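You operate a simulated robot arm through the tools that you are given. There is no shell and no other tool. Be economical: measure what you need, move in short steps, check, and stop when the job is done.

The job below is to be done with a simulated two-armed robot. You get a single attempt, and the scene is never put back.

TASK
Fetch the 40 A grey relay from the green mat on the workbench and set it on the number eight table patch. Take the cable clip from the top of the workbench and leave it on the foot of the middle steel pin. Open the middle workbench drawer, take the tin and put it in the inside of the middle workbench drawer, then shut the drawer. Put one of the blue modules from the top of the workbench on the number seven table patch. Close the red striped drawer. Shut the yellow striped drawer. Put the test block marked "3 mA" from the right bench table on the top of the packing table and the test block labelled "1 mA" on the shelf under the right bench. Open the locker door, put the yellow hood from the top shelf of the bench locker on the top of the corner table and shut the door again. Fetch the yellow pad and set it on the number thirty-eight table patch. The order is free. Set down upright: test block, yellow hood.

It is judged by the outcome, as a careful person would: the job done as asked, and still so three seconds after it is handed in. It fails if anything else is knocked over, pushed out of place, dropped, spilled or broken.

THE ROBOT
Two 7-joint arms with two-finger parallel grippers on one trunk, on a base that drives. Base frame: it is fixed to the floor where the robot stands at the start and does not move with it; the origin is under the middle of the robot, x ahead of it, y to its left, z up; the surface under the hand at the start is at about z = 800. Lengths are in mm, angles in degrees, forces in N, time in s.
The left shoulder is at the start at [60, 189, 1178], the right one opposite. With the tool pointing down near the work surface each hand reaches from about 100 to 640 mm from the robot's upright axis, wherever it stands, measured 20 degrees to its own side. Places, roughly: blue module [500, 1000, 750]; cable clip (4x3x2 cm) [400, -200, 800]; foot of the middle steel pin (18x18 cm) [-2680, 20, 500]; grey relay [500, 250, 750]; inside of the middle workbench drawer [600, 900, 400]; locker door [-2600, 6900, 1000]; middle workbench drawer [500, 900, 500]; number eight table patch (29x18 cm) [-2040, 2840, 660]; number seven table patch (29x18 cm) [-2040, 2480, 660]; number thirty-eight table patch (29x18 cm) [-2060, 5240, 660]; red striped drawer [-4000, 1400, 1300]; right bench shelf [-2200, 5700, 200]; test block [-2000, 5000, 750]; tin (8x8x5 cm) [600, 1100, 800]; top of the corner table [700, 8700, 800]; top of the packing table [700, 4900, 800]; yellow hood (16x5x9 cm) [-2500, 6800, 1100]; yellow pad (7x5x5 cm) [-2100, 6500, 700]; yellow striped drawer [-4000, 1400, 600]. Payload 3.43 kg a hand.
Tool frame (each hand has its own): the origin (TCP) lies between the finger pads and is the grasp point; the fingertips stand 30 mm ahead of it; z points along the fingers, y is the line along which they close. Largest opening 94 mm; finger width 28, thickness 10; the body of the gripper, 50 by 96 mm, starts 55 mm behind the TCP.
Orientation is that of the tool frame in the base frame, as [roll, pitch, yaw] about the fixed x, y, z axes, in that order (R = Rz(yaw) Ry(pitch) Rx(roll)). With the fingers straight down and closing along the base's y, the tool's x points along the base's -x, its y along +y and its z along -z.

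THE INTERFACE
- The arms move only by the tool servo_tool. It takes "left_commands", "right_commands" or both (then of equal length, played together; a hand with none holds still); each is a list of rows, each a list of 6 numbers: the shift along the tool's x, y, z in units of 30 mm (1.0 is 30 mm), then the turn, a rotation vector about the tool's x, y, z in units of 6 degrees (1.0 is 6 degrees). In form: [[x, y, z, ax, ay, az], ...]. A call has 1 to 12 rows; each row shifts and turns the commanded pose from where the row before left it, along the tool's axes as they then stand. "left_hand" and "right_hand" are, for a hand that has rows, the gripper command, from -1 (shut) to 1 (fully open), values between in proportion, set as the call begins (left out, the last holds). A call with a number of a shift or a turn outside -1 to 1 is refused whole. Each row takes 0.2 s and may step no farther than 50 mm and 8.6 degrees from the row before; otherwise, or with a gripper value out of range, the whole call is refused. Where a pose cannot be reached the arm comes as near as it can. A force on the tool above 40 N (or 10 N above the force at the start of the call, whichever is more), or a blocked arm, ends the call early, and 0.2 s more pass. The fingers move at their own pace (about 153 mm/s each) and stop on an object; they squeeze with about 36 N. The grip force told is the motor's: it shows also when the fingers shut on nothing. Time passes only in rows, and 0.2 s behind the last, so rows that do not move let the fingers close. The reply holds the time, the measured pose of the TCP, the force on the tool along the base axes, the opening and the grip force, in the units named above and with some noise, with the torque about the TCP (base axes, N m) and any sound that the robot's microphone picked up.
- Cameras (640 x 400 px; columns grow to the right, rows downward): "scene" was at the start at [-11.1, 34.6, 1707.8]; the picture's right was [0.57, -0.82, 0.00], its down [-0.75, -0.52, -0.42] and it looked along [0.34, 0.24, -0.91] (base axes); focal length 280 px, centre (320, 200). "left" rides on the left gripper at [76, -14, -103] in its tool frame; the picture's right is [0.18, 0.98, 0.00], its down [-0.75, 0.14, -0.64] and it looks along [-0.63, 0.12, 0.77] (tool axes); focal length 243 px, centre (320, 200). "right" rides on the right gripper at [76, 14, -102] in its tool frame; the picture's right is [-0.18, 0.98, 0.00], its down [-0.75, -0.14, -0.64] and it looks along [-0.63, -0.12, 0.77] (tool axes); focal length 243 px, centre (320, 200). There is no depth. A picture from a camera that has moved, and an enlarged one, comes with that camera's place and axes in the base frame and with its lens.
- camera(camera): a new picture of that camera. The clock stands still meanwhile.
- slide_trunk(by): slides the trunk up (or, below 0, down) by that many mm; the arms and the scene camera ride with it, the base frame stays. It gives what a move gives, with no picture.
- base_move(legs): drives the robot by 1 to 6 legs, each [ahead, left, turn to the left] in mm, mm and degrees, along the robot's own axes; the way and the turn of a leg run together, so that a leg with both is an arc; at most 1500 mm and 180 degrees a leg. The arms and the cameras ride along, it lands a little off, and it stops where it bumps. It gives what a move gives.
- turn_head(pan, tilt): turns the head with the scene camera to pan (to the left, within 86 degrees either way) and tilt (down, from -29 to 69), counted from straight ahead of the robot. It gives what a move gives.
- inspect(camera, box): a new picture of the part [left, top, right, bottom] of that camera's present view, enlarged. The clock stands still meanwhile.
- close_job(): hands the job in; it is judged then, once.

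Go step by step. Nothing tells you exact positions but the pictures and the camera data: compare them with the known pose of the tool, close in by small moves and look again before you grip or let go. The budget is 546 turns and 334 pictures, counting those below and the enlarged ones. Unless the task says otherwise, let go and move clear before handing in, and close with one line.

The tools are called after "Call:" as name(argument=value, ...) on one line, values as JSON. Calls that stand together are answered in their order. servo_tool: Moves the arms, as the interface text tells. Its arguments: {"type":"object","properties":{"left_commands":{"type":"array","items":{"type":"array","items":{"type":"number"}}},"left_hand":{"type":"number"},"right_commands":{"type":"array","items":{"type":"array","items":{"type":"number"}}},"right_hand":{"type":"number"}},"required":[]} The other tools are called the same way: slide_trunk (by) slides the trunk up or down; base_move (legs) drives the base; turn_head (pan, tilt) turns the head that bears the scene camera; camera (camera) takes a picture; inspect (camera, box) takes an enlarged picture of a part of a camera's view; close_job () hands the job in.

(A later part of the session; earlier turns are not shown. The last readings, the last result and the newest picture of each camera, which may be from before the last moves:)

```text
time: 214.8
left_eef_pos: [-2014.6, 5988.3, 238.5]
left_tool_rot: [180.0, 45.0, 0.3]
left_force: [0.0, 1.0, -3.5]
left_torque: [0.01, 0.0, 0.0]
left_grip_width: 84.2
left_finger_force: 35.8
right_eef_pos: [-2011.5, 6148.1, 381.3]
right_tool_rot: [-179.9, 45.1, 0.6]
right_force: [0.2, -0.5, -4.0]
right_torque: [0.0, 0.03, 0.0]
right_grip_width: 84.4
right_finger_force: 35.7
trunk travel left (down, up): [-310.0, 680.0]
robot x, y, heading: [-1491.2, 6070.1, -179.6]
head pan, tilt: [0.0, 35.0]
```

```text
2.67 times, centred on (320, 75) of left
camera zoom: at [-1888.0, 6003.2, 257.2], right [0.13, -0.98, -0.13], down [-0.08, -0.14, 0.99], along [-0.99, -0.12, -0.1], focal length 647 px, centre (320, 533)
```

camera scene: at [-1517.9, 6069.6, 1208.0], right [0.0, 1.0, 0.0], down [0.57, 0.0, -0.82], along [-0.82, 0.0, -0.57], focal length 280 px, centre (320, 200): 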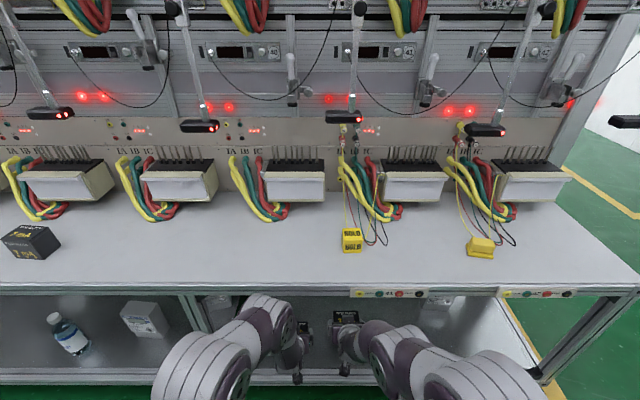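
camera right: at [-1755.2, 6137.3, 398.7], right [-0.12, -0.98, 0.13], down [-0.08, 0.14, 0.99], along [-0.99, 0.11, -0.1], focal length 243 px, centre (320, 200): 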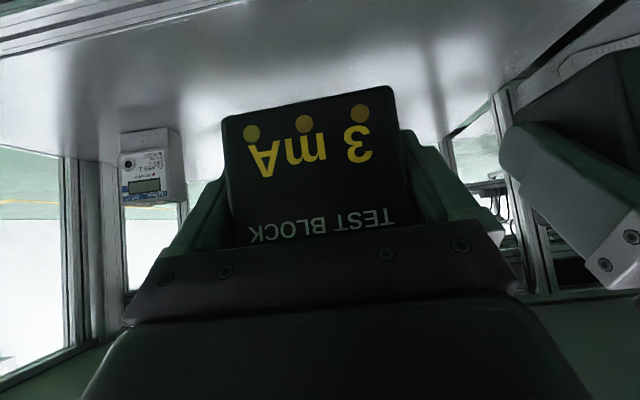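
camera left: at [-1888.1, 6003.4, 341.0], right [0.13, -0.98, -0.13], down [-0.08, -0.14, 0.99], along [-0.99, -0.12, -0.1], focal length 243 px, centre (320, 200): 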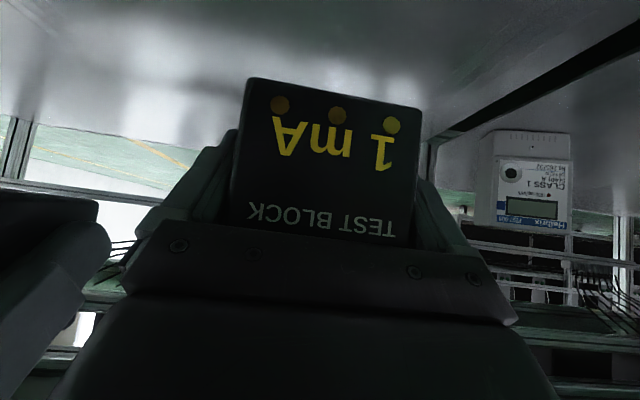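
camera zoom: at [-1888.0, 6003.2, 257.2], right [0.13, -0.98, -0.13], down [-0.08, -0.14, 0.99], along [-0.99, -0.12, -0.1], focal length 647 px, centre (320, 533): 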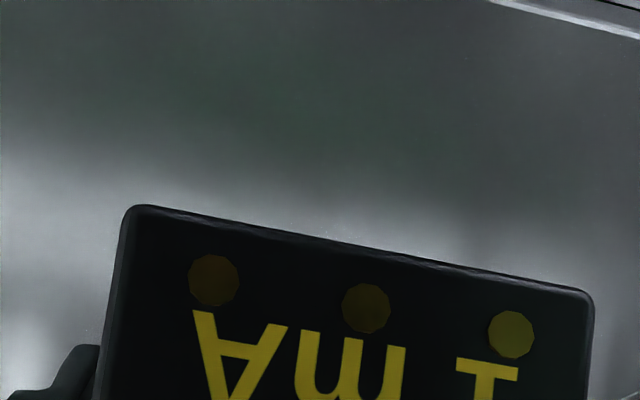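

No contact yet; I'll continue downward until the force shows.

Call:
servo_tool(left_commands=[[0.12, 0, 0.12, 0, 0, 0]])

Call:
servo_tool(left_commands=[[0.12, 0, 0.12, 0, 0, 0]])

Call:
servo_tool(left_commands=[[0.12, 0, 0.12, 0, 0, 0]])

Call:
camera(camera="left")

```text
time: 215.2
left_eef_pos: [-2014.3, 5987.6, 233.0]
left_tool_rot: [-180.0, 44.9, 0.3]
left_force: [-0.6, -0.3, -3.7]
left_torque: [0.0, -0.02, 0.01]
left_grip_width: 84.2
left_finger_force: 35.7
right_eef_pos: [-2010.6, 6148.2, 380.4]
right_tool_rot: [-179.8, 45.0, 0.5]
right_force: [0.3, 1.1, -3.6]
right_torque: [-0.02, 0.02, 0.0]
right_grip_width: 84.1
right_finger_force: 36.3
trunk travel left (down, up): [-310.0, 680.0]
robot x, y, heading: [-1488.0, 6068.4, -179.9]
head pan, tilt: [0.0, 35.0]
```

```text
time: 215.6
left_eef_pos: [-2013.9, 5988.8, 226.9]
left_tool_rot: [180.0, 44.9, 0.1]
left_force: [-0.5, -0.3, -4.0]
left_torque: [0.0, 0.01, 0.0]
left_grip_width: 84.0
left_finger_force: 35.6
right_eef_pos: [-2010.6, 6149.3, 380.9]
right_tool_rot: [-179.8, 45.0, 0.6]
right_force: [0.8, 0.1, -3.4]
right_torque: [0.01, 0.0, 0.02]
right_grip_width: 84.1
right_finger_force: 35.8
trunk travel left (down, up): [-310.0, 680.0]
robot x, y, heading: [-1488.5, 6068.3, -179.8]
head pan, tilt: [0.0, 35.0]
```

```text
time: 216.0
left_eef_pos: [-2012.7, 5989.0, 221.4]
left_tool_rot: [-180.0, 44.9, 0.2]
left_force: [-0.4, 0.0, -3.9]
left_torque: [0.0, 0.0, -0.02]
left_grip_width: 84.3
left_finger_force: 36.0
right_eef_pos: [-2011.1, 6148.1, 381.5]
right_tool_rot: [-179.9, 45.0, 0.6]
right_force: [-1.1, -0.2, -3.3]
right_torque: [0.03, 0.0, 0.03]
right_grip_width: 84.2
right_finger_force: 36.2
trunk travel left (down, up): [-310.0, 680.0]
robot x, y, heading: [-1488.0, 6067.4, -179.5]
head pan, tilt: [0.0, 35.0]
```

```text
257 pictures are left
camera left: at [-1887.9, 6004.1, 240.7], right [0.13, -0.98, -0.13], down [-0.08, -0.14, 0.99], along [-0.99, -0.12, -0.1], focal length 243 px, centre (320, 200)
```

left: 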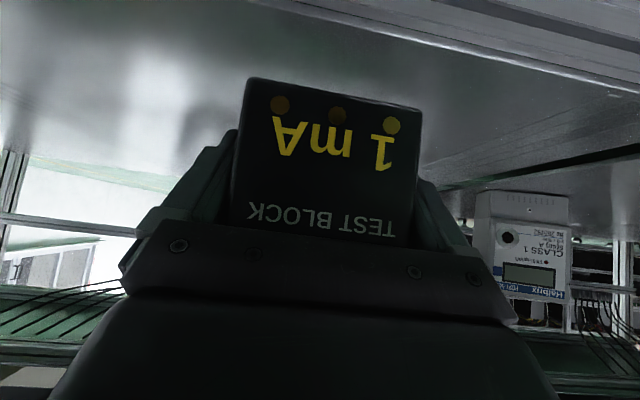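

Call:
servo_tool(left_commands=[[0.13, 0, 0.13, 0, 0, 0]])

Call:
servo_tool(left_commands=[[0.13, 0, 0.13, 0, 0, 0]])

Call:
servo_tool(left_commands=[[0.13, 0, 0.13, 0, 0, 0]])

Call:
servo_tool(left_commands=[[0.13, 0, 0.13, 0, 0, 0]])

```text
time: 216.4
left_eef_pos: [-2013.2, 5988.8, 216.4]
left_tool_rot: [-180.0, 44.9, 0.3]
left_force: [0.3, -0.1, -3.3]
left_torque: [0.0, -0.01, -0.03]
left_grip_width: 83.9
left_finger_force: 36.4
right_eef_pos: [-2010.9, 6149.1, 380.2]
right_tool_rot: [180.0, 44.9, 0.6]
right_force: [-0.1, -0.4, -3.7]
right_torque: [-0.02, -0.03, 0.02]
right_grip_width: 84.3
right_finger_force: 35.9
trunk travel left (down, up): [-310.0, 680.0]
robot x, y, heading: [-1492.6, 6069.7, -179.8]
head pan, tilt: [0.0, 35.0]
```

```text
time: 216.8
left_eef_pos: [-2013.9, 5988.3, 211.2]
left_tool_rot: [180.0, 44.9, 0.2]
left_force: [-0.8, 0.2, -2.9]
left_torque: [0.01, 0.02, -0.01]
left_grip_width: 84.2
left_finger_force: 36.1
right_eef_pos: [-2010.6, 6148.7, 380.3]
right_tool_rot: [-179.8, 45.0, 0.6]
right_force: [-0.9, -0.5, -2.8]
right_torque: [-0.03, 0.02, -0.02]
right_grip_width: 83.9
right_finger_force: 35.7
trunk travel left (down, up): [-310.0, 680.0]
robot x, y, heading: [-1483.6, 6068.6, -179.8]
head pan, tilt: [0.0, 35.0]
```

```text
time: 217.2
left_eef_pos: [-2013.2, 5989.2, 205.9]
left_tool_rot: [-180.0, 45.0, 0.1]
left_force: [-1.0, -0.6, -3.4]
left_torque: [-0.03, 0.03, -0.01]
left_grip_width: 84.3
left_finger_force: 36.1
right_eef_pos: [-2011.8, 6149.2, 381.4]
right_tool_rot: [-179.9, 45.1, 0.6]
right_force: [0.8, 0.2, -3.9]
right_torque: [-0.01, 0.0, 0.01]
right_grip_width: 84.2
right_finger_force: 36.3
trunk travel left (down, up): [-310.0, 680.0]
robot x, y, heading: [-1490.0, 6069.4, -180.1]
head pan, tilt: [0.0, 35.0]
```

```text
time: 217.6
left_eef_pos: [-2012.2, 5987.8, 200.7]
left_tool_rot: [-180.0, 44.9, 0.1]
left_force: [0.5, 0.6, -3.0]
left_torque: [0.04, 0.01, 0.0]
left_grip_width: 84.4
left_finger_force: 36.0
right_eef_pos: [-2011.8, 6147.6, 381.1]
right_tool_rot: [-179.8, 45.1, 0.6]
right_force: [0.3, 0.5, -3.7]
right_torque: [0.04, -0.02, 0.02]
right_grip_width: 84.2
right_finger_force: 36.0
trunk travel left (down, up): [-310.0, 680.0]
robot x, y, heading: [-1489.5, 6070.3, -179.7]
head pan, tilt: [0.0, 35.0]
```

Call:
camera(camera="left")

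Call:
camera(camera="right")

```text
256 pictures are left
camera left: at [-1888.2, 6003.2, 219.1], right [0.13, -0.98, -0.13], down [-0.08, -0.14, 0.99], along [-0.99, -0.12, -0.1], focal length 243 px, centre (320, 200)
```

left: 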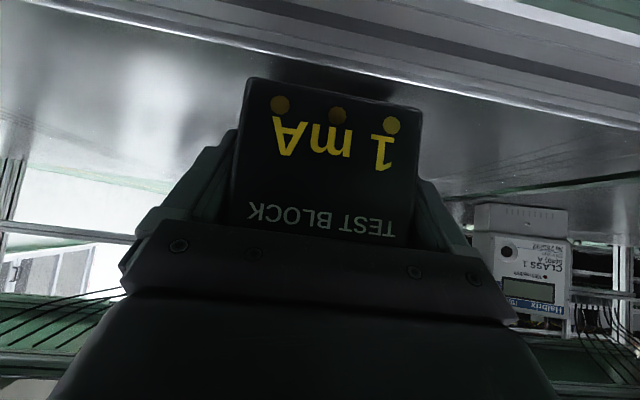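

```text
255 pictures are left
camera right: at [-1885.9, 6136.8, 398.7], right [-0.12, -0.98, 0.13], down [-0.08, 0.14, 0.99], along [-0.99, 0.11, -0.1], focal length 243 px, centre (320, 200)
```

right: 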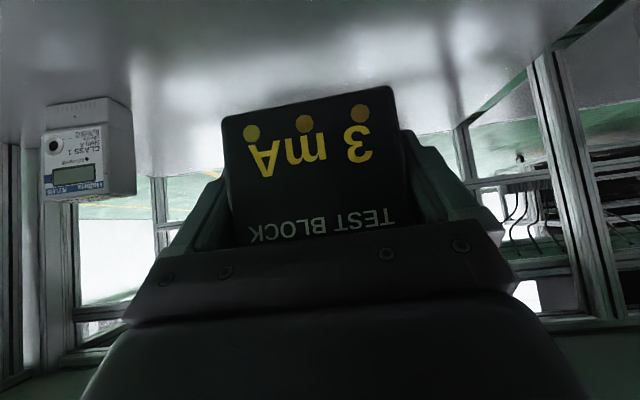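

Call:
servo_tool(left_commands=[[0.1, 0, 0.1, 0, 0, 0]])

Call:
servo_tool(left_commands=[[0.1, 0, 0.1, 0, 0, 0]])

Call:
servo_tool(left_commands=[[0.1, 0, 0.1, 0, 0, 0]])

Call:
servo_tool(left_commands=[[0.1, 0, 0.1, 0, 0, 0]])

```text
time: 218.0
left_eef_pos: [-2013.6, 5988.4, 196.6]
left_tool_rot: [-179.9, 44.9, 0.1]
left_force: [0.8, 0.2, -3.4]
left_torque: [0.01, 0.02, 0.01]
left_grip_width: 84.3
left_finger_force: 35.6
right_eef_pos: [-2011.8, 6149.9, 382.1]
right_tool_rot: [-179.9, 45.0, 0.6]
right_force: [-0.3, 0.0, -3.4]
right_torque: [-0.03, -0.02, 0.02]
right_grip_width: 84.1
right_finger_force: 36.2
trunk travel left (down, up): [-310.0, 680.0]
robot x, y, heading: [-1490.2, 6069.5, -179.8]
head pan, tilt: [0.0, 35.0]
```

```text
time: 218.4
left_eef_pos: [-2012.8, 5987.7, 192.0]
left_tool_rot: [180.0, 44.8, 0.2]
left_force: [-0.3, -1.0, -4.0]
left_torque: [-0.01, -0.01, 0.01]
left_grip_width: 84.1
left_finger_force: 36.8
right_eef_pos: [-2011.4, 6149.1, 381.2]
right_tool_rot: [-179.9, 45.1, 0.6]
right_force: [0.1, -0.9, -4.5]
right_torque: [-0.04, -0.05, -0.01]
right_grip_width: 84.2
right_finger_force: 35.8
trunk travel left (down, up): [-310.0, 680.0]
robot x, y, heading: [-1487.3, 6073.4, -180.0]
head pan, tilt: [0.0, 35.0]
```

```text
time: 218.8
left_eef_pos: [-2015.2, 5988.3, 189.0]
left_tool_rot: [-179.9, 45.2, 0.2]
left_force: [3.8, 0.2, 18.0]
left_torque: [-0.4, -0.72, 0.01]
left_grip_width: 84.1
left_finger_force: 35.8
right_eef_pos: [-2010.8, 6148.6, 381.9]
right_tool_rot: [-179.9, 45.2, 0.5]
right_force: [-0.1, -1.1, -3.6]
right_torque: [0.02, 0.01, 0.02]
right_grip_width: 84.1
right_finger_force: 35.9
trunk travel left (down, up): [-310.0, 680.0]
robot x, y, heading: [-1485.9, 6070.3, -179.7]
head pan, tilt: [0.0, 35.0]
```

```text
time: 219.2
left_eef_pos: [-2014.9, 5989.1, 187.1]
left_tool_rot: [-179.9, 45.6, 0.3]
left_force: [2.1, -0.5, 32.4]
left_torque: [-0.09, -0.25, 0.03]
left_grip_width: 84.4
left_finger_force: 35.7
right_eef_pos: [-2010.3, 6148.5, 383.1]
right_tool_rot: [-179.9, 45.2, 0.6]
right_force: [-1.1, 0.1, -4.1]
right_torque: [0.02, 0.0, 0.02]
right_grip_width: 84.0
right_finger_force: 35.9
trunk travel left (down, up): [-310.0, 680.0]
robot x, y, heading: [-1491.6, 6066.6, -179.9]
head pan, tilt: [0.0, 35.0]
```

Contact at shelf level (z ≈ 150). I'll release and draw the hand back along its axis.

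Call:
servo_tool(left_commands=[[-0.08, 0, -0.08, 0, 0, 0], [0, 0, 0, 0, 0, 0], [0, 0, 0, 0, 0, 0], [0, 0, -0.5, 0, 0, 0], [0, 0, -0.8, 0, 0, 0], [0, 0, -1, 0, 0, 0], [0, 0, -1, 0, 0, 0]], left_hand=1)

Call:
camera(camera="left")

```text
time: 220.8
left_eef_pos: [-1941.4, 5988.9, 255.3]
left_tool_rot: [-180.0, 44.9, 0.0]
left_force: [0.3, 0.7, -1.0]
left_torque: [0.0, 0.01, 0.0]
left_grip_width: 93.9
left_finger_force: 0.0
right_eef_pos: [-2011.3, 6149.2, 381.4]
right_tool_rot: [-179.9, 45.1, 0.6]
right_force: [0.0, -0.2, -4.2]
right_torque: [0.03, -0.03, -0.02]
right_grip_width: 84.1
right_finger_force: 35.7
trunk travel left (down, up): [-310.0, 680.0]
robot x, y, heading: [-1488.8, 6069.9, -179.5]
head pan, tilt: [0.0, 35.0]
```

```text
254 pictures are left
camera left: at [-1815.5, 6003.9, 275.5], right [0.13, -0.98, -0.13], down [-0.08, -0.14, 0.99], along [-0.99, -0.12, -0.1], focal length 243 px, centre (320, 200)
```

left: 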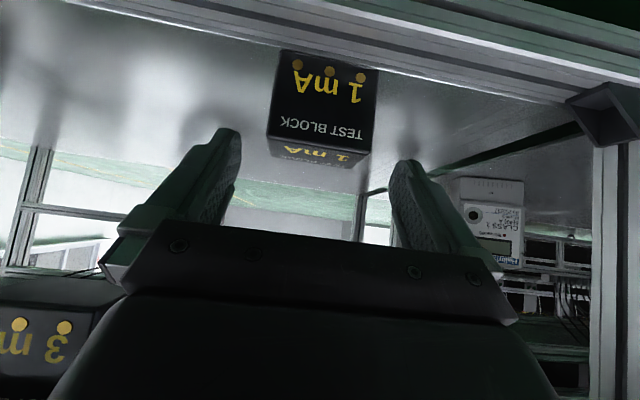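

The 1 mA block stands on the shelf. I'll back out, raise the trunk, straighten the left hand, and look at the yellow pad.

Call:
base_move(legs=[[-380, 0, 0]])

Call:
slide_trunk(by=400)

Call:
servo_tool(left_commands=[[0, 0, -0.8, 0, 1, 0], [0, 0, -0.8, 0, 1, 0], [0, 0, -0.8, 0, 1, 0], [0, 0, -0.8, 0, 1, 0], [0, 0, -0.8, 0, 1, 0], [0, 0, -0.8, 0, 1, 0], [0, 0, -0.8, 0, 1, 0], [0, 0, 0, 0, 0.5, 0]])

Call:
turn_head(pan=-25, tilt=35)

Call:
inspect(camera="scene", box=[160, 140, 480, 340])

```text
time: 223.2
left_eef_pos: [-1565.5, 5991.5, 256.6]
left_tool_rot: [179.9, 44.9, 0.2]
left_force: [-0.5, 0.1, -0.9]
left_torque: [-0.02, 0.01, 0.0]
left_grip_width: 93.8
left_finger_force: 0.0
right_eef_pos: [-1635.2, 6149.6, 380.8]
right_tool_rot: [-179.9, 45.1, 0.6]
right_force: [0.4, -0.6, -3.1]
right_torque: [0.04, -0.03, -0.01]
right_grip_width: 84.3
right_finger_force: 36.0
trunk travel left (down, up): [-310.0, 680.0]
robot x, y, heading: [-1112.1, 6069.8, -179.8]
head pan, tilt: [0.0, 35.0]
```

```text
time: 227.0
left_eef_pos: [-1566.0, 5991.9, 656.0]
left_tool_rot: [180.0, 44.9, 0.1]
left_force: [1.3, 0.2, 0.0]
left_torque: [0.01, 0.0, -0.01]
left_grip_width: 94.0
left_finger_force: 0.1
right_eef_pos: [-1635.1, 6150.3, 780.6]
right_tool_rot: [-179.9, 45.0, 0.7]
right_force: [-0.1, 0.6, -3.5]
right_torque: [-0.02, 0.02, -0.03]
right_grip_width: 84.3
right_finger_force: 36.0
trunk travel left (down, up): [-710.0, 280.0]
robot x, y, heading: [-1112.2, 6074.7, -179.9]
head pan, tilt: [0.0, 35.0]
```

```text
time: 228.8
left_eef_pos: [-1496.3, 5996.8, 799.2]
left_tool_rot: [-179.1, 2.6, 0.3]
left_force: [0.5, -0.4, 0.0]
left_torque: [-0.03, 0.0, 0.04]
left_grip_width: 94.0
left_finger_force: 0.0
left hand out of reach, approached as far as the arm can: row 7, 8
right_eef_pos: [-1636.0, 6150.6, 781.7]
right_tool_rot: [-179.8, 45.0, 0.5]
right_force: [-0.7, -0.2, -3.3]
right_torque: [0.05, 0.0, -0.02]
right_grip_width: 84.4
right_finger_force: 35.8
trunk travel left (down, up): [-710.0, 280.0]
robot x, y, heading: [-1112.2, 6070.8, -179.6]
head pan, tilt: [0.0, 35.0]
```

```text
time: 229.7
left_eef_pos: [-1498.5, 5995.6, 797.9]
left_tool_rot: [-179.2, 2.7, 0.2]
left_force: [0.2, -0.5, 0.2]
left_torque: [-0.02, -0.02, -0.04]
left_grip_width: 94.1
left_finger_force: 0.0
right_eef_pos: [-1636.0, 6150.3, 781.9]
right_tool_rot: [-179.9, 45.0, 0.6]
right_force: [-0.4, 0.3, -3.5]
right_torque: [-0.03, 0.01, -0.06]
right_grip_width: 84.3
right_finger_force: 36.1
trunk travel left (down, up): [-710.0, 280.0]
robot x, y, heading: [-1110.2, 6069.9, -179.7]
head pan, tilt: [-25.0, 35.0]
```

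```text
2.00 times, centred on (320, 240) of scene
camera zoom: at [-1133.7, 6108.3, 1608.0], right [0.42, 0.91, 0.0], down [0.52, -0.24, -0.82], along [-0.74, 0.34, -0.57], focal length 561 px, centre (320, 120)
```

zoom: 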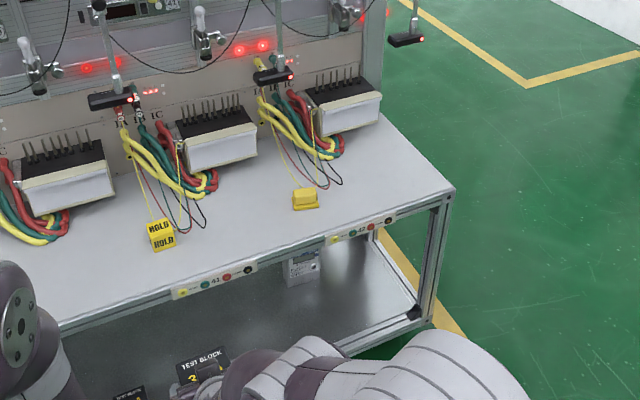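

Labels 41 and 42 show patch 38's centre lies near y ≈ 5235. The yellow pad without HOLD is at about (-2055, 6491). I'll drive over to pick it with the left hand.

Call:
base_move(legs=[[0, -560, -0.3], [410, 0, 0]])

Call:
camera(camera="left")

Call:
camera(camera="scene")

```text
time: 235.1
left_eef_pos: [-1914.6, 6549.7, 799.1]
left_tool_rot: [-179.2, 2.6, 0.5]
left_force: [0.2, -0.1, -0.2]
left_torque: [-0.02, -0.01, 0.01]
left_grip_width: 94.0
left_finger_force: 0.1
right_eef_pos: [-2054.2, 6704.3, 780.9]
right_tool_rot: [-179.9, 45.1, 0.9]
right_force: [-0.6, 0.2, -3.5]
right_torque: [-0.02, -0.01, 0.01]
right_grip_width: 84.4
right_finger_force: 35.8
trunk travel left (down, up): [-710.0, 280.0]
robot x, y, heading: [-1528.5, 6627.6, -179.7]
head pan, tilt: [-25.0, 35.0]
```

```text
252 pictures are left
camera left: at [-1834.8, 6563.7, 898.3], right [0.19, -0.98, -0.02], down [-0.72, -0.16, 0.67], along [-0.66, -0.11, -0.74], focal length 243 px, centre (320, 200)
```

left: 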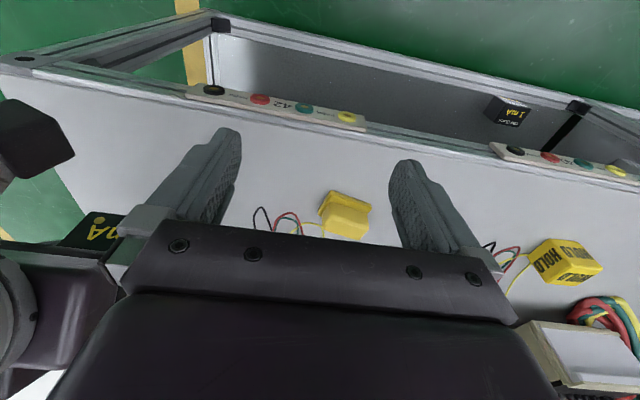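

```text
251 pictures are left
camera scene: at [-1551.6, 6664.3, 1608.0], right [0.41, 0.91, 0.0], down [0.52, -0.24, -0.82], along [-0.75, 0.34, -0.57], focal length 280 px, centre (320, 200)
```

scene: 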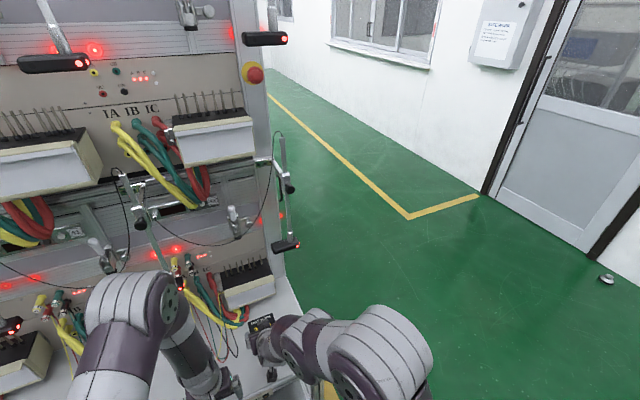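

Call:
inspect(camera="left", box=[290, 170, 400, 240])

```text
5.71 times, centred on (345, 205) of left
camera zoom: at [-1834.8, 6563.7, 898.3], right [0.19, -0.98, -0.02], down [-0.72, -0.16, 0.67], along [-0.66, -0.11, -0.74], focal length 1386 px, centre (177, 171)
```

zoom: 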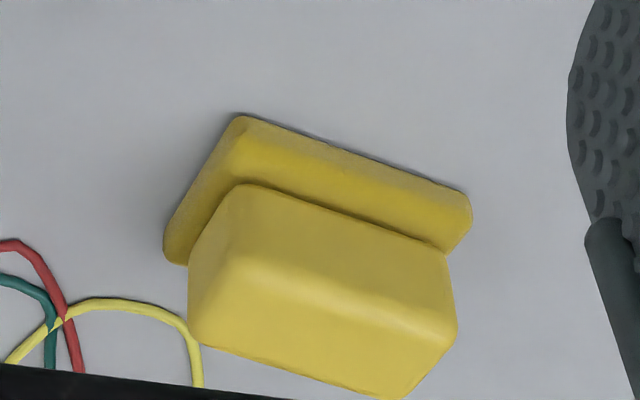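

The pad's long axis is turned about 11° from y. I'll move above it, align, and look again.

Call:
servo_tool(left_commands=[[0, 0, 0, -0.13, 0.43, 0], [-0.92, 0.38, 0.2, 0, 0, 0], [-0.92, 0.38, 0.2, 0, 0, 0], [-0.92, 0.38, 0.2, 0, 0, 0], [-0.92, 0.38, 0.2, 0, 0, 0], [-0.92, 0.38, 0.2, 0, 0, 0], [0, 0, 0, 0, 0, 0.9], [0, 0, 0, 0, 0, 0.9]])

Call:
camera(camera="left")

```text
time: 236.9
left_eef_pos: [-2052.2, 6492.9, 769.5]
left_tool_rot: [-180.0, 0.1, -10.3]
left_force: [0.4, -0.3, 0.0]
left_torque: [0.01, 0.04, -0.01]
left_grip_width: 94.0
left_finger_force: 0.1
right_eef_pos: [-2053.1, 6702.9, 780.9]
right_tool_rot: [-179.9, 45.0, 0.9]
right_force: [-0.2, 0.4, -2.6]
right_torque: [0.01, 0.0, -0.01]
right_grip_width: 84.3
right_finger_force: 36.3
trunk travel left (down, up): [-710.0, 280.0]
robot x, y, heading: [-1528.9, 6624.1, -179.6]
head pan, tilt: [-25.0, 35.0]
```

```text
249 pictures are left
camera left: at [-1975.9, 6492.4, 872.1], right [0.0, -1.0, 0.0], down [-0.77, 0.0, 0.64], along [-0.64, 0.0, -0.77], focal length 243 px, centre (320, 200)
```

left: 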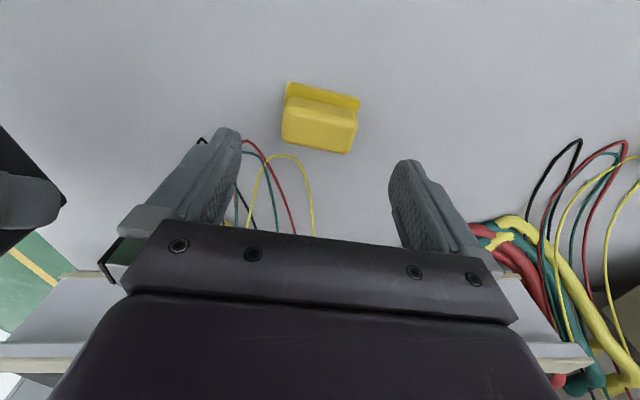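

The hand is aligned. I'll narrow the opening a little, rotate 1.5° more and descend on the pad, clear of the wires.

Call:
servo_tool(left_commands=[[0, 0, 0.5, 0, 0, 0.25], [0, 0, 0.7, 0, 0, 0], [0, 0, 0.6, 0, 0, 0]], left_hand=0.7)

Call:
camera(camera="left")

```text
time: 237.7
left_eef_pos: [-2053.8, 6492.3, 715.2]
left_tool_rot: [-180.0, 0.0, -11.9]
left_force: [-0.4, 0.3, -0.5]
left_torque: [0.0, 0.01, -0.02]
left_grip_width: 79.7
left_finger_force: 0.0
right_eef_pos: [-2053.2, 6702.8, 782.5]
right_tool_rot: [-180.0, 45.1, 0.9]
right_force: [0.8, 0.3, -4.8]
right_torque: [0.05, 0.0, 0.0]
right_grip_width: 84.3
right_finger_force: 35.8
trunk travel left (down, up): [-710.0, 280.0]
robot x, y, heading: [-1527.9, 6623.6, -179.4]
head pan, tilt: [-25.0, 35.0]
```

```text
248 pictures are left
camera left: at [-1976.3, 6490.5, 818.1], right [-0.02, -1.0, 0.0], down [-0.77, 0.02, 0.64], along [-0.64, 0.01, -0.77], focal length 243 px, centre (320, 200)
```

left: 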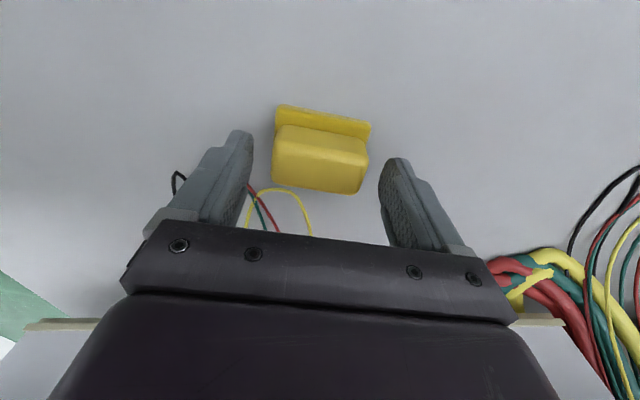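

Call:
servo_tool(left_commands=[[0.2, 0, 0.35, 0, 0, 0], [0, 0, 0.35, 0, 0, 0]])

Call:
servo_tool(left_commands=[[0, 0, 0, 0, 0, 0], [0, 0, 0, 0, 0, 0], [0, 0, 0, 0, 0, 0]], left_hand=-1)

Call:
servo_tool(left_commands=[[0, 0, -0.7, 0, 0, 0], [0, 0, -1, 0, 0, 0], [0, 0, -1, 0, 0, 0], [0, 0, -1, 0, 0, 0]])

Call:
camera(camera="left")

```text
time: 238.3
left_eef_pos: [-2048.5, 6491.5, 693.4]
left_tool_rot: [-179.9, 0.1, -11.8]
left_force: [-1.1, 0.3, 0.5]
left_torque: [0.0, 0.03, -0.04]
left_grip_width: 80.1
left_finger_force: 0.1
right_eef_pos: [-2052.1, 6703.3, 781.7]
right_tool_rot: [-179.9, 45.0, 0.9]
right_force: [0.4, 0.2, -2.7]
right_torque: [0.02, -0.05, 0.0]
right_grip_width: 84.3
right_finger_force: 35.5
trunk travel left (down, up): [-710.0, 280.0]
robot x, y, heading: [-1531.2, 6627.9, -179.5]
head pan, tilt: [-25.0, 35.0]
```

```text
time: 239.1
left_eef_pos: [-2048.0, 6491.5, 693.5]
left_tool_rot: [180.0, 0.1, -11.8]
left_force: [-0.1, -0.3, 0.6]
left_torque: [0.0, 0.0, -0.02]
left_grip_width: 61.1
left_finger_force: 35.9
right_eef_pos: [-2053.1, 6704.5, 781.3]
right_tool_rot: [-179.9, 44.9, 0.9]
right_force: [0.0, 0.2, -3.3]
right_torque: [0.02, -0.06, 0.02]
right_grip_width: 84.1
right_finger_force: 36.8
trunk travel left (down, up): [-710.0, 280.0]
robot x, y, heading: [-1530.1, 6631.0, -179.6]
head pan, tilt: [-25.0, 35.0]
```

```text
time: 240.1
left_eef_pos: [-2044.8, 6487.9, 804.4]
left_tool_rot: [-180.0, 0.0, -11.8]
left_force: [0.0, -0.3, -0.2]
left_torque: [-0.03, -0.03, -0.01]
left_grip_width: 61.0
left_finger_force: 36.0
right_eef_pos: [-2052.9, 6703.3, 780.5]
right_tool_rot: [-179.9, 45.0, 0.9]
right_force: [0.3, 0.2, -4.1]
right_torque: [-0.04, -0.01, -0.02]
right_grip_width: 84.2
right_finger_force: 36.3
trunk travel left (down, up): [-710.0, 280.0]
robot x, y, heading: [-1526.9, 6626.7, -179.5]
head pan, tilt: [-25.0, 35.0]
```

```text
247 pictures are left
camera left: at [-1967.5, 6487.6, 907.2], right [-0.02, -1.0, 0.0], down [-0.77, 0.02, 0.64], along [-0.64, 0.01, -0.77], focal length 243 px, centre (320, 200)
```

left: 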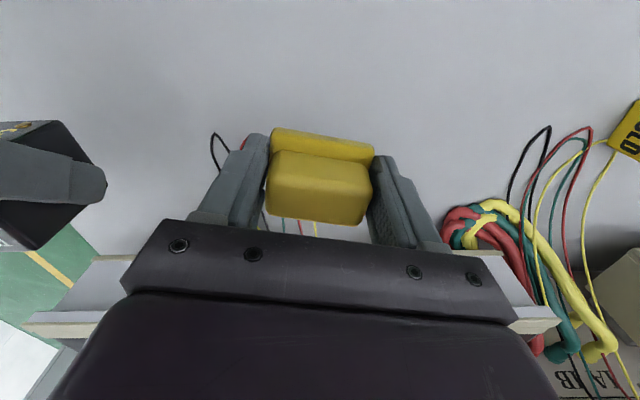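

The pad is held. I'll raise the right hand for clearance, back off and drive to patch 38, then look.

Call:
servo_tool(right_commands=[[-0.5, 0, -0.5, 0, 0, 0], [-0.5, 0, -0.5, 0, 0, 0], [-0.5, 0, -0.5, 0, 0, 0]])

Call:
base_move(legs=[[-350, 0, -0.5], [0, 1320, 0]])

Call:
turn_head(pan=20, tilt=35)

Call:
camera(camera="scene")

Call:
inspect(camera="scene", box=[250, 160, 450, 285])

```text
time: 240.9
left_eef_pos: [-2045.9, 6488.5, 803.1]
left_tool_rot: [180.0, 0.1, -11.8]
left_force: [0.4, 0.1, -0.2]
left_torque: [0.01, 0.0, 0.01]
left_grip_width: 60.9
left_finger_force: 36.2
right_eef_pos: [-2052.1, 6703.4, 845.0]
right_tool_rot: [180.0, 45.0, 0.9]
right_force: [-0.2, -0.5, -3.2]
right_torque: [0.01, 0.01, -0.02]
right_grip_width: 83.9
right_finger_force: 35.9
trunk travel left (down, up): [-710.0, 280.0]
robot x, y, heading: [-1530.6, 6627.9, -179.3]
head pan, tilt: [-25.0, 35.0]
```

```text
time: 249.3
left_eef_pos: [-1693.6, 5188.2, 803.4]
left_tool_rot: [180.0, 0.1, -12.4]
left_force: [-0.1, 0.3, -0.4]
left_torque: [0.01, 0.0, 0.0]
left_grip_width: 61.4
left_finger_force: 35.9
right_eef_pos: [-1698.8, 5401.7, 844.0]
right_tool_rot: [-179.9, 45.0, 0.3]
right_force: [0.5, -0.5, -3.1]
right_torque: [-0.05, -0.01, -0.02]
right_grip_width: 84.5
right_finger_force: 36.0
trunk travel left (down, up): [-710.0, 280.0]
robot x, y, heading: [-1177.3, 5320.0, 179.8]
head pan, tilt: [-25.0, 35.0]
```

```text
time: 250.5
left_eef_pos: [-1693.8, 5187.4, 804.6]
left_tool_rot: [-180.0, 0.1, -12.4]
left_force: [-0.9, -0.5, -0.8]
left_torque: [0.01, 0.02, -0.03]
left_grip_width: 60.8
left_finger_force: 36.1
right_eef_pos: [-1698.7, 5402.1, 843.5]
right_tool_rot: [-179.9, 45.0, 0.3]
right_force: [0.0, 0.6, -3.0]
right_torque: [0.0, -0.02, 0.02]
right_grip_width: 84.3
right_finger_force: 36.4
trunk travel left (down, up): [-710.0, 280.0]
robot x, y, heading: [-1176.2, 5320.2, 180.0]
head pan, tilt: [20.0, 35.0]
```

```text
246 pictures are left
camera scene: at [-1200.9, 5291.0, 1608.0], right [-0.34, 0.94, 0.0], down [0.54, 0.2, -0.82], along [-0.77, -0.28, -0.57], focal length 280 px, centre (320, 200)
```

scene: 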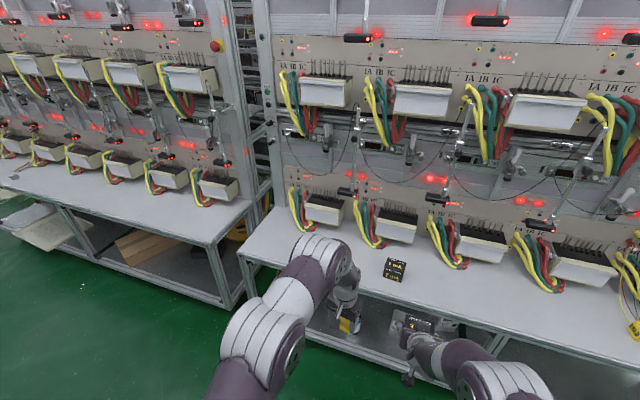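

```text
3.20 times, centred on (350, 222) of scene
camera zoom: at [-1200.9, 5291.0, 1608.0], right [-0.34, 0.94, 0.0], down [0.54, 0.2, -0.82], along [-0.77, -0.28, -0.57], focal length 897 px, centre (224, 128)
```

zoom: 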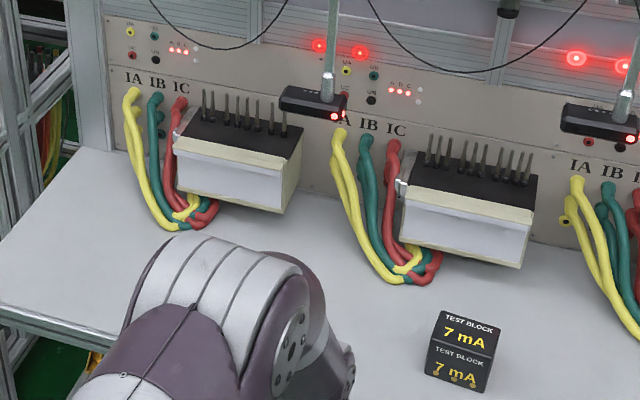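

The 7 mA block stands at (-2055, 5315), on the right part of patch 38; I'll put the pad left of it at y ≈ 5180. Driving forward.

Call:
base_move(legs=[[350, 8, 0]])

Call:
camera(camera="left")

```text
time: 252.7
left_eef_pos: [-2037.6, 5179.2, 804.4]
left_tool_rot: [-180.0, -0.1, -12.3]
left_force: [0.1, -0.1, -0.4]
left_torque: [-0.01, -0.01, 0.01]
left_grip_width: 61.1
left_finger_force: 35.9
right_eef_pos: [-2043.5, 5392.5, 843.0]
right_tool_rot: [-180.0, 44.9, 0.4]
right_force: [0.2, -0.3, -3.1]
right_torque: [0.0, -0.05, -0.01]
right_grip_width: 84.2
right_finger_force: 36.3
trunk travel left (down, up): [-710.0, 280.0]
robot x, y, heading: [-1518.2, 5313.3, -180.1]
head pan, tilt: [20.0, 35.0]
```

```text
244 pictures are left
camera left: at [-1960.9, 5177.2, 906.6], right [-0.03, -1.0, 0.0], down [-0.77, 0.02, 0.64], along [-0.64, 0.02, -0.77], focal length 243 px, centre (320, 200)
```

left: 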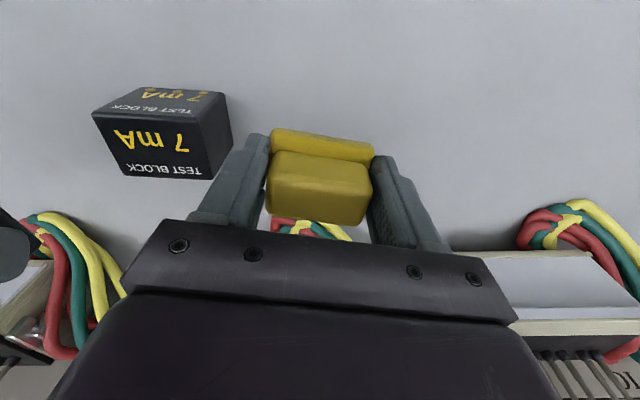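

Call:
servo_tool(left_commands=[[0, 0, 0.9, 0, 0, 0], [0, 0, 0.9, 0, 0, 0], [0, 0, 0.9, 0, 0, 0], [0, 0, 0.7, 0, 0, 0]])

Call:
servo_tool(left_commands=[[0, 0, 0.15, 0, 0, 0]])

Call:
servo_tool(left_commands=[[0, 0, 0.1, 0, 0, 0]])

```text
time: 253.7
left_eef_pos: [-2038.0, 5176.7, 701.6]
left_tool_rot: [-180.0, 0.1, -12.3]
left_force: [0.7, 0.0, 0.1]
left_torque: [-0.01, 0.02, -0.03]
left_grip_width: 60.9
left_finger_force: 36.0
right_eef_pos: [-2044.7, 5392.4, 842.8]
right_tool_rot: [180.0, 45.0, 0.4]
right_force: [-0.7, -0.5, -3.2]
right_torque: [-0.02, -0.04, 0.01]
right_grip_width: 84.0
right_finger_force: 36.2
trunk travel left (down, up): [-710.0, 280.0]
robot x, y, heading: [-1521.0, 5312.2, -180.0]
head pan, tilt: [20.0, 35.0]
```

```text
time: 254.1
left_eef_pos: [-2038.8, 5177.5, 697.0]
left_tool_rot: [-179.9, 0.0, -12.3]
left_force: [0.9, 0.0, -0.1]
left_torque: [0.0, -0.02, 0.0]
left_grip_width: 60.7
left_finger_force: 35.9
right_eef_pos: [-2043.0, 5393.3, 843.2]
right_tool_rot: [-179.8, 45.0, 0.3]
right_force: [-0.4, -0.1, -3.1]
right_torque: [0.02, -0.01, -0.02]
right_grip_width: 84.3
right_finger_force: 36.6
trunk travel left (down, up): [-710.0, 280.0]
robot x, y, heading: [-1522.7, 5315.7, -180.1]
head pan, tilt: [20.0, 35.0]
```

```text
time: 254.5
left_eef_pos: [-2037.7, 5178.3, 694.5]
left_tool_rot: [-180.0, 0.2, -12.3]
left_force: [-0.2, 0.7, -0.7]
left_torque: [-0.01, 0.01, 0.02]
left_grip_width: 60.7
left_finger_force: 36.5
right_eef_pos: [-2043.3, 5393.8, 843.3]
right_tool_rot: [-179.9, 45.1, 0.5]
right_force: [0.1, 0.6, -3.3]
right_torque: [0.0, -0.01, 0.02]
right_grip_width: 84.4
right_finger_force: 35.9
trunk travel left (down, up): [-710.0, 280.0]
robot x, y, heading: [-1520.8, 5310.2, -180.2]
head pan, tilt: [20.0, 35.0]
```

Call:
servo_tool(left_commands=[[0, 0, 0.07, 0, 0, 0]])

Call:
servo_tool(left_commands=[[0, 0, 0, 0, 0, 0], [0, 0, 0, 0, 0, 0], [0, 0, -0.5, 0, 0, 0], [0, 0, -1, 0, 0, 0], [0, 0, -1, 0, 0, 0], [0, 0, -1, 0, 0, 0], [0, 0, -1, 0, 0, 0]], left_hand=0.65)

Call:
camera(camera="left")

```text
time: 254.9
left_eef_pos: [-2038.1, 5180.7, 694.4]
left_tool_rot: [179.9, 0.2, -12.3]
left_force: [0.8, -2.1, 11.1]
left_torque: [0.09, -0.17, -0.04]
left_grip_width: 60.7
left_finger_force: 36.1
right_eef_pos: [-2043.0, 5392.2, 844.5]
right_tool_rot: [-179.9, 45.0, 0.4]
right_force: [-0.1, -0.3, -3.1]
right_torque: [0.01, 0.0, 0.0]
right_grip_width: 84.2
right_finger_force: 35.7
trunk travel left (down, up): [-710.0, 280.0]
robot x, y, heading: [-1523.3, 5311.3, -180.0]
head pan, tilt: [20.0, 35.0]
```

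```text
time: 256.5
left_eef_pos: [-2035.0, 5180.6, 831.2]
left_tool_rot: [-179.9, 0.1, -12.3]
left_force: [0.3, -0.9, 1.0]
left_torque: [-0.02, 0.0, -0.01]
left_grip_width: 77.7
left_finger_force: 0.0
right_eef_pos: [-2043.5, 5393.4, 843.9]
right_tool_rot: [-179.9, 44.9, 0.4]
right_force: [0.4, -0.5, -4.5]
right_torque: [-0.03, 0.01, -0.02]
right_grip_width: 84.2
right_finger_force: 36.1
trunk travel left (down, up): [-710.0, 280.0]
robot x, y, heading: [-1519.3, 5313.3, -180.0]
head pan, tilt: [20.0, 35.0]
```

```text
243 pictures are left
camera left: at [-1958.3, 5177.6, 931.6], right [-0.03, -1.0, 0.0], down [-0.77, 0.02, 0.64], along [-0.64, 0.02, -0.77], focal length 243 px, centre (320, 200)
```

left: 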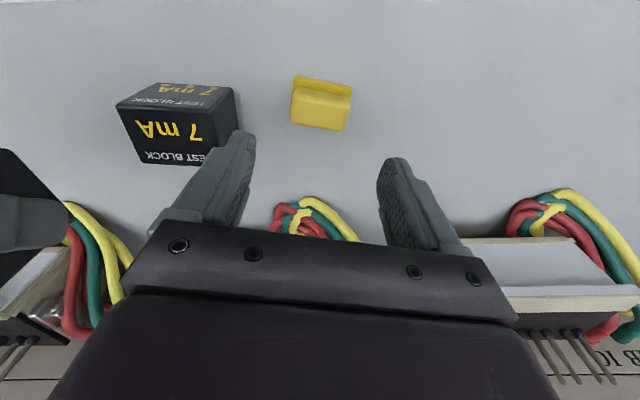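

The pad is on patch 38 beside the 7 mA block. Next I'll straighten the left wrist, back off, turn round and look at the packing table.

Call:
servo_tool(left_commands=[[0, 0, -0.5, 0, 0, -1], [0.5, 0, -0.5, 0, 0, -1], [0.8, 0, -0.5, 0, 0, 0], [0.8, 0, 0, 0, 0, 0]])

Call:
base_move(legs=[[-550, 0, 0], [0, 0, 180]])

Call:
slide_trunk(by=140)

Call:
turn_head(pan=0, tilt=25)

Call:
camera(camera="scene")

```text
time: 257.5
left_eef_pos: [-1974.5, 5176.0, 873.3]
left_tool_rot: [-179.9, 0.0, -0.2]
left_force: [0.5, 0.1, 1.1]
left_torque: [-0.01, 0.01, 0.01]
left_grip_width: 77.5
left_finger_force: 0.1
right_eef_pos: [-2043.0, 5392.9, 843.7]
right_tool_rot: [-179.8, 45.0, 0.3]
right_force: [-0.4, -0.1, -4.1]
right_torque: [0.02, -0.01, 0.01]
right_grip_width: 84.2
right_finger_force: 36.4
trunk travel left (down, up): [-710.0, 280.0]
robot x, y, heading: [-1519.9, 5311.0, -180.0]
head pan, tilt: [20.0, 35.0]
```

```text
time: 268.0
left_eef_pos: [-504.2, 5436.9, 872.2]
left_tool_rot: [-180.0, 0.0, 178.0]
left_force: [0.6, 0.7, -0.2]
left_torque: [0.02, 0.01, -0.01]
left_grip_width: 77.5
left_finger_force: 0.1
right_eef_pos: [-443.5, 5218.6, 844.1]
right_tool_rot: [-180.0, 45.0, 178.7]
right_force: [0.8, 0.5, -2.7]
right_torque: [0.0, 0.02, -0.01]
right_grip_width: 84.4
right_finger_force: 36.1
trunk travel left (down, up): [-710.0, 280.0]
robot x, y, heading: [-960.1, 5313.0, -1.4]
head pan, tilt: [20.0, 35.0]
```

```text
time: 269.6
left_eef_pos: [-504.6, 5437.7, 1012.3]
left_tool_rot: [-179.9, 0.2, 178.1]
left_force: [1.1, 0.4, -0.8]
left_torque: [0.0, 0.0, -0.04]
left_grip_width: 78.0
left_finger_force: 0.1
right_eef_pos: [-443.0, 5219.6, 983.7]
right_tool_rot: [-179.9, 45.1, 178.8]
right_force: [-0.1, 0.5, -3.6]
right_torque: [-0.01, 0.0, -0.02]
right_grip_width: 84.1
right_finger_force: 36.1
trunk travel left (down, up): [-850.0, 140.0]
robot x, y, heading: [-961.8, 5313.5, -1.7]
head pan, tilt: [20.0, 35.0]
```

```text
time: 270.5
left_eef_pos: [-504.1, 5437.1, 1012.1]
left_tool_rot: [-180.0, 0.1, 178.1]
left_force: [0.0, -0.2, -0.4]
left_torque: [0.0, -0.01, 0.02]
left_grip_width: 77.6
left_finger_force: 0.0
right_eef_pos: [-443.1, 5217.9, 983.5]
right_tool_rot: [-179.9, 45.0, 178.9]
right_force: [-0.1, 0.8, -3.3]
right_torque: [0.02, 0.01, 0.0]
right_grip_width: 84.1
right_finger_force: 35.9
trunk travel left (down, up): [-850.0, 140.0]
robot x, y, heading: [-963.9, 5314.9, -1.6]
head pan, tilt: [0.0, 25.0]
```

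```text
242 pictures are left
camera scene: at [-930.7, 5313.5, 1763.8], right [-0.03, -1.0, 0.0], down [-0.42, 0.01, -0.91], along [0.91, -0.02, -0.42], focal length 280 px, centre (320, 200)
```

scene: 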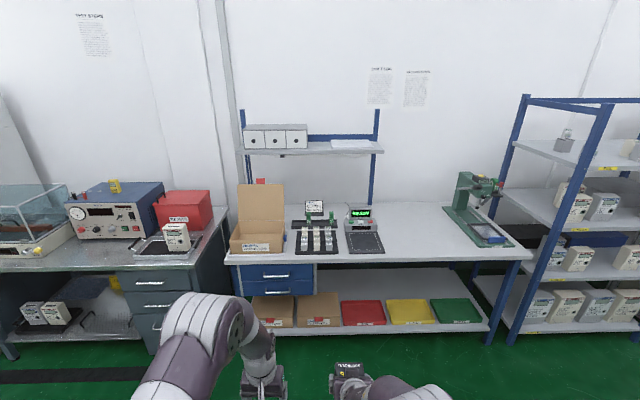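

The packing table has a free area right of the scale near (500, 4650). I'll drive so the right hand can set the 3 mA block there.

Call:
base_move(legs=[[0, -570, 1.6], [850, 0, 0]])

Call:
turn_head(pan=-10, tilt=45)

Call:
camera(camera="scene")

Call:
camera(camera="right")

```text
time: 277.9
left_eef_pos: [335.0, 4858.0, 1012.8]
left_tool_rot: [180.0, 0.2, 178.5]
left_force: [-0.3, 0.0, -0.4]
left_torque: [0.0, -0.01, 0.01]
left_grip_width: 77.6
left_finger_force: 0.1
right_eef_pos: [399.1, 4640.1, 983.2]
right_tool_rot: [-179.9, 45.1, 179.2]
right_force: [-0.3, 0.8, -3.5]
right_torque: [0.04, 0.03, 0.0]
right_grip_width: 84.3
right_finger_force: 36.3
trunk travel left (down, up): [-850.0, 140.0]
robot x, y, heading: [-124.0, 4733.6, -1.4]
head pan, tilt: [0.0, 25.0]
```

```text
time: 278.7
left_eef_pos: [335.3, 4859.2, 1012.6]
left_tool_rot: [-180.0, 0.1, 178.5]
left_force: [0.5, 0.3, 0.5]
left_torque: [0.04, -0.02, 0.01]
left_grip_width: 77.6
left_finger_force: 0.1
right_eef_pos: [398.6, 4639.6, 983.4]
right_tool_rot: [-179.9, 44.9, 179.2]
right_force: [-0.5, -0.9, -4.0]
right_torque: [0.04, -0.02, 0.0]
right_grip_width: 84.1
right_finger_force: 35.8
trunk travel left (down, up): [-850.0, 140.0]
robot x, y, heading: [-124.2, 4733.4, -1.2]
head pan, tilt: [-10.0, 45.0]
```

```text
241 pictures are left
camera scene: at [-102.9, 4717.4, 1733.3], right [-0.19, -0.98, 0.0], down [-0.69, 0.14, -0.71], along [0.69, -0.14, -0.71], focal length 280 px, centre (320, 200)
```

scene: 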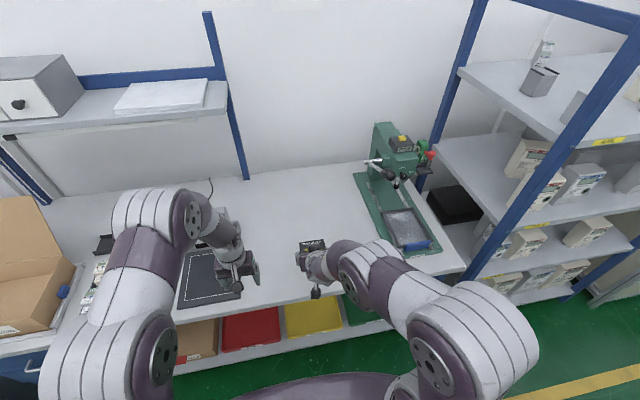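

```text
240 pictures are left
camera right: at [270.3, 4657.3, 1001.1], right [0.15, 0.98, 0.13], down [0.08, -0.14, 0.99], along [0.99, -0.13, -0.1], focal length 243 px, centre (320, 200)
```

right: 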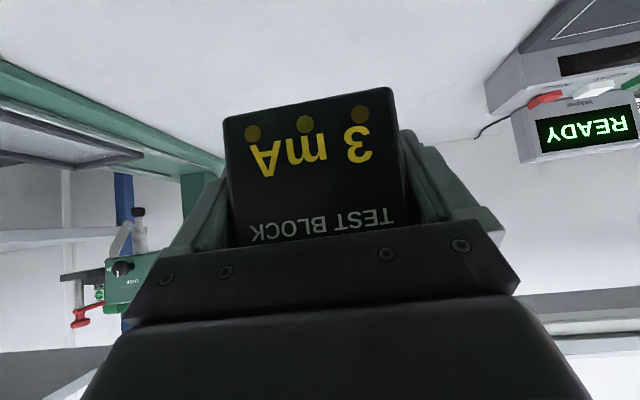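

The spot is free. I'll lower the block toward the table.

Call:
servo_tool(right_commands=[[0.079, 0, 0.864, 0, 0, 0], [0.079, 0, 0.864, 0, 0, 0], [0.079, 0, 0.864, 0, 0, 0], [0.079, 0, 0.864, 0, 0, 0], [0.079, 0, 0.864, 0, 0, 0], [0.079, 0, 0.864, 0, 0, 0]])

Call:
camera(camera="right")

Call:
camera(camera="scene")

```text
time: 280.1
left_eef_pos: [335.8, 4859.1, 1013.0]
left_tool_rot: [-179.9, 0.0, 178.4]
left_force: [0.4, -0.1, -0.7]
left_torque: [-0.02, 0.02, 0.03]
left_grip_width: 77.5
left_finger_force: 0.1
right_eef_pos: [498.2, 4640.0, 859.5]
right_tool_rot: [-180.0, 44.9, 179.0]
right_force: [0.4, -0.4, -3.6]
right_torque: [0.01, -0.01, 0.01]
right_grip_width: 84.2
right_finger_force: 35.2
trunk travel left (down, up): [-850.0, 140.0]
robot x, y, heading: [-123.4, 4736.0, -1.5]
head pan, tilt: [-10.0, 45.0]
```

```text
239 pictures are left
camera right: at [370.9, 4656.3, 877.5], right [0.15, 0.98, 0.13], down [0.08, -0.14, 0.99], along [0.99, -0.13, -0.1], focal length 243 px, centre (320, 200)
```

right: 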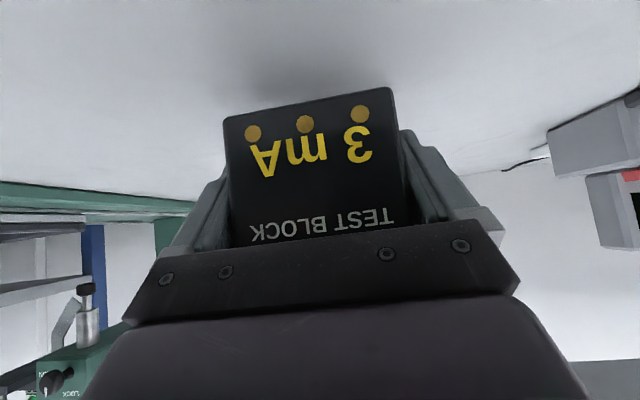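

```text
238 pictures are left
camera scene: at [-101.5, 4717.3, 1733.2], right [-0.19, -0.98, 0.0], down [-0.69, 0.14, -0.71], along [0.69, -0.14, -0.71], focal length 280 px, centre (320, 200)
```

scene: 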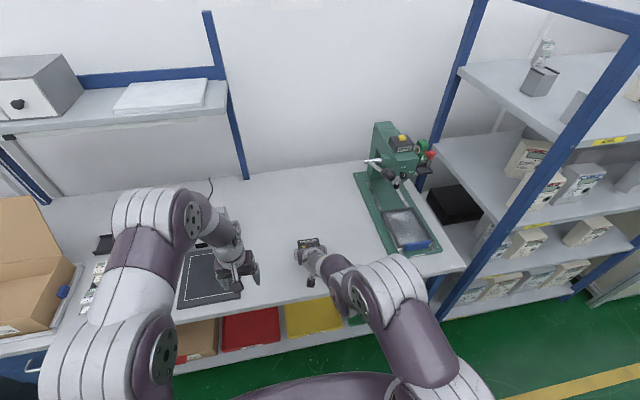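

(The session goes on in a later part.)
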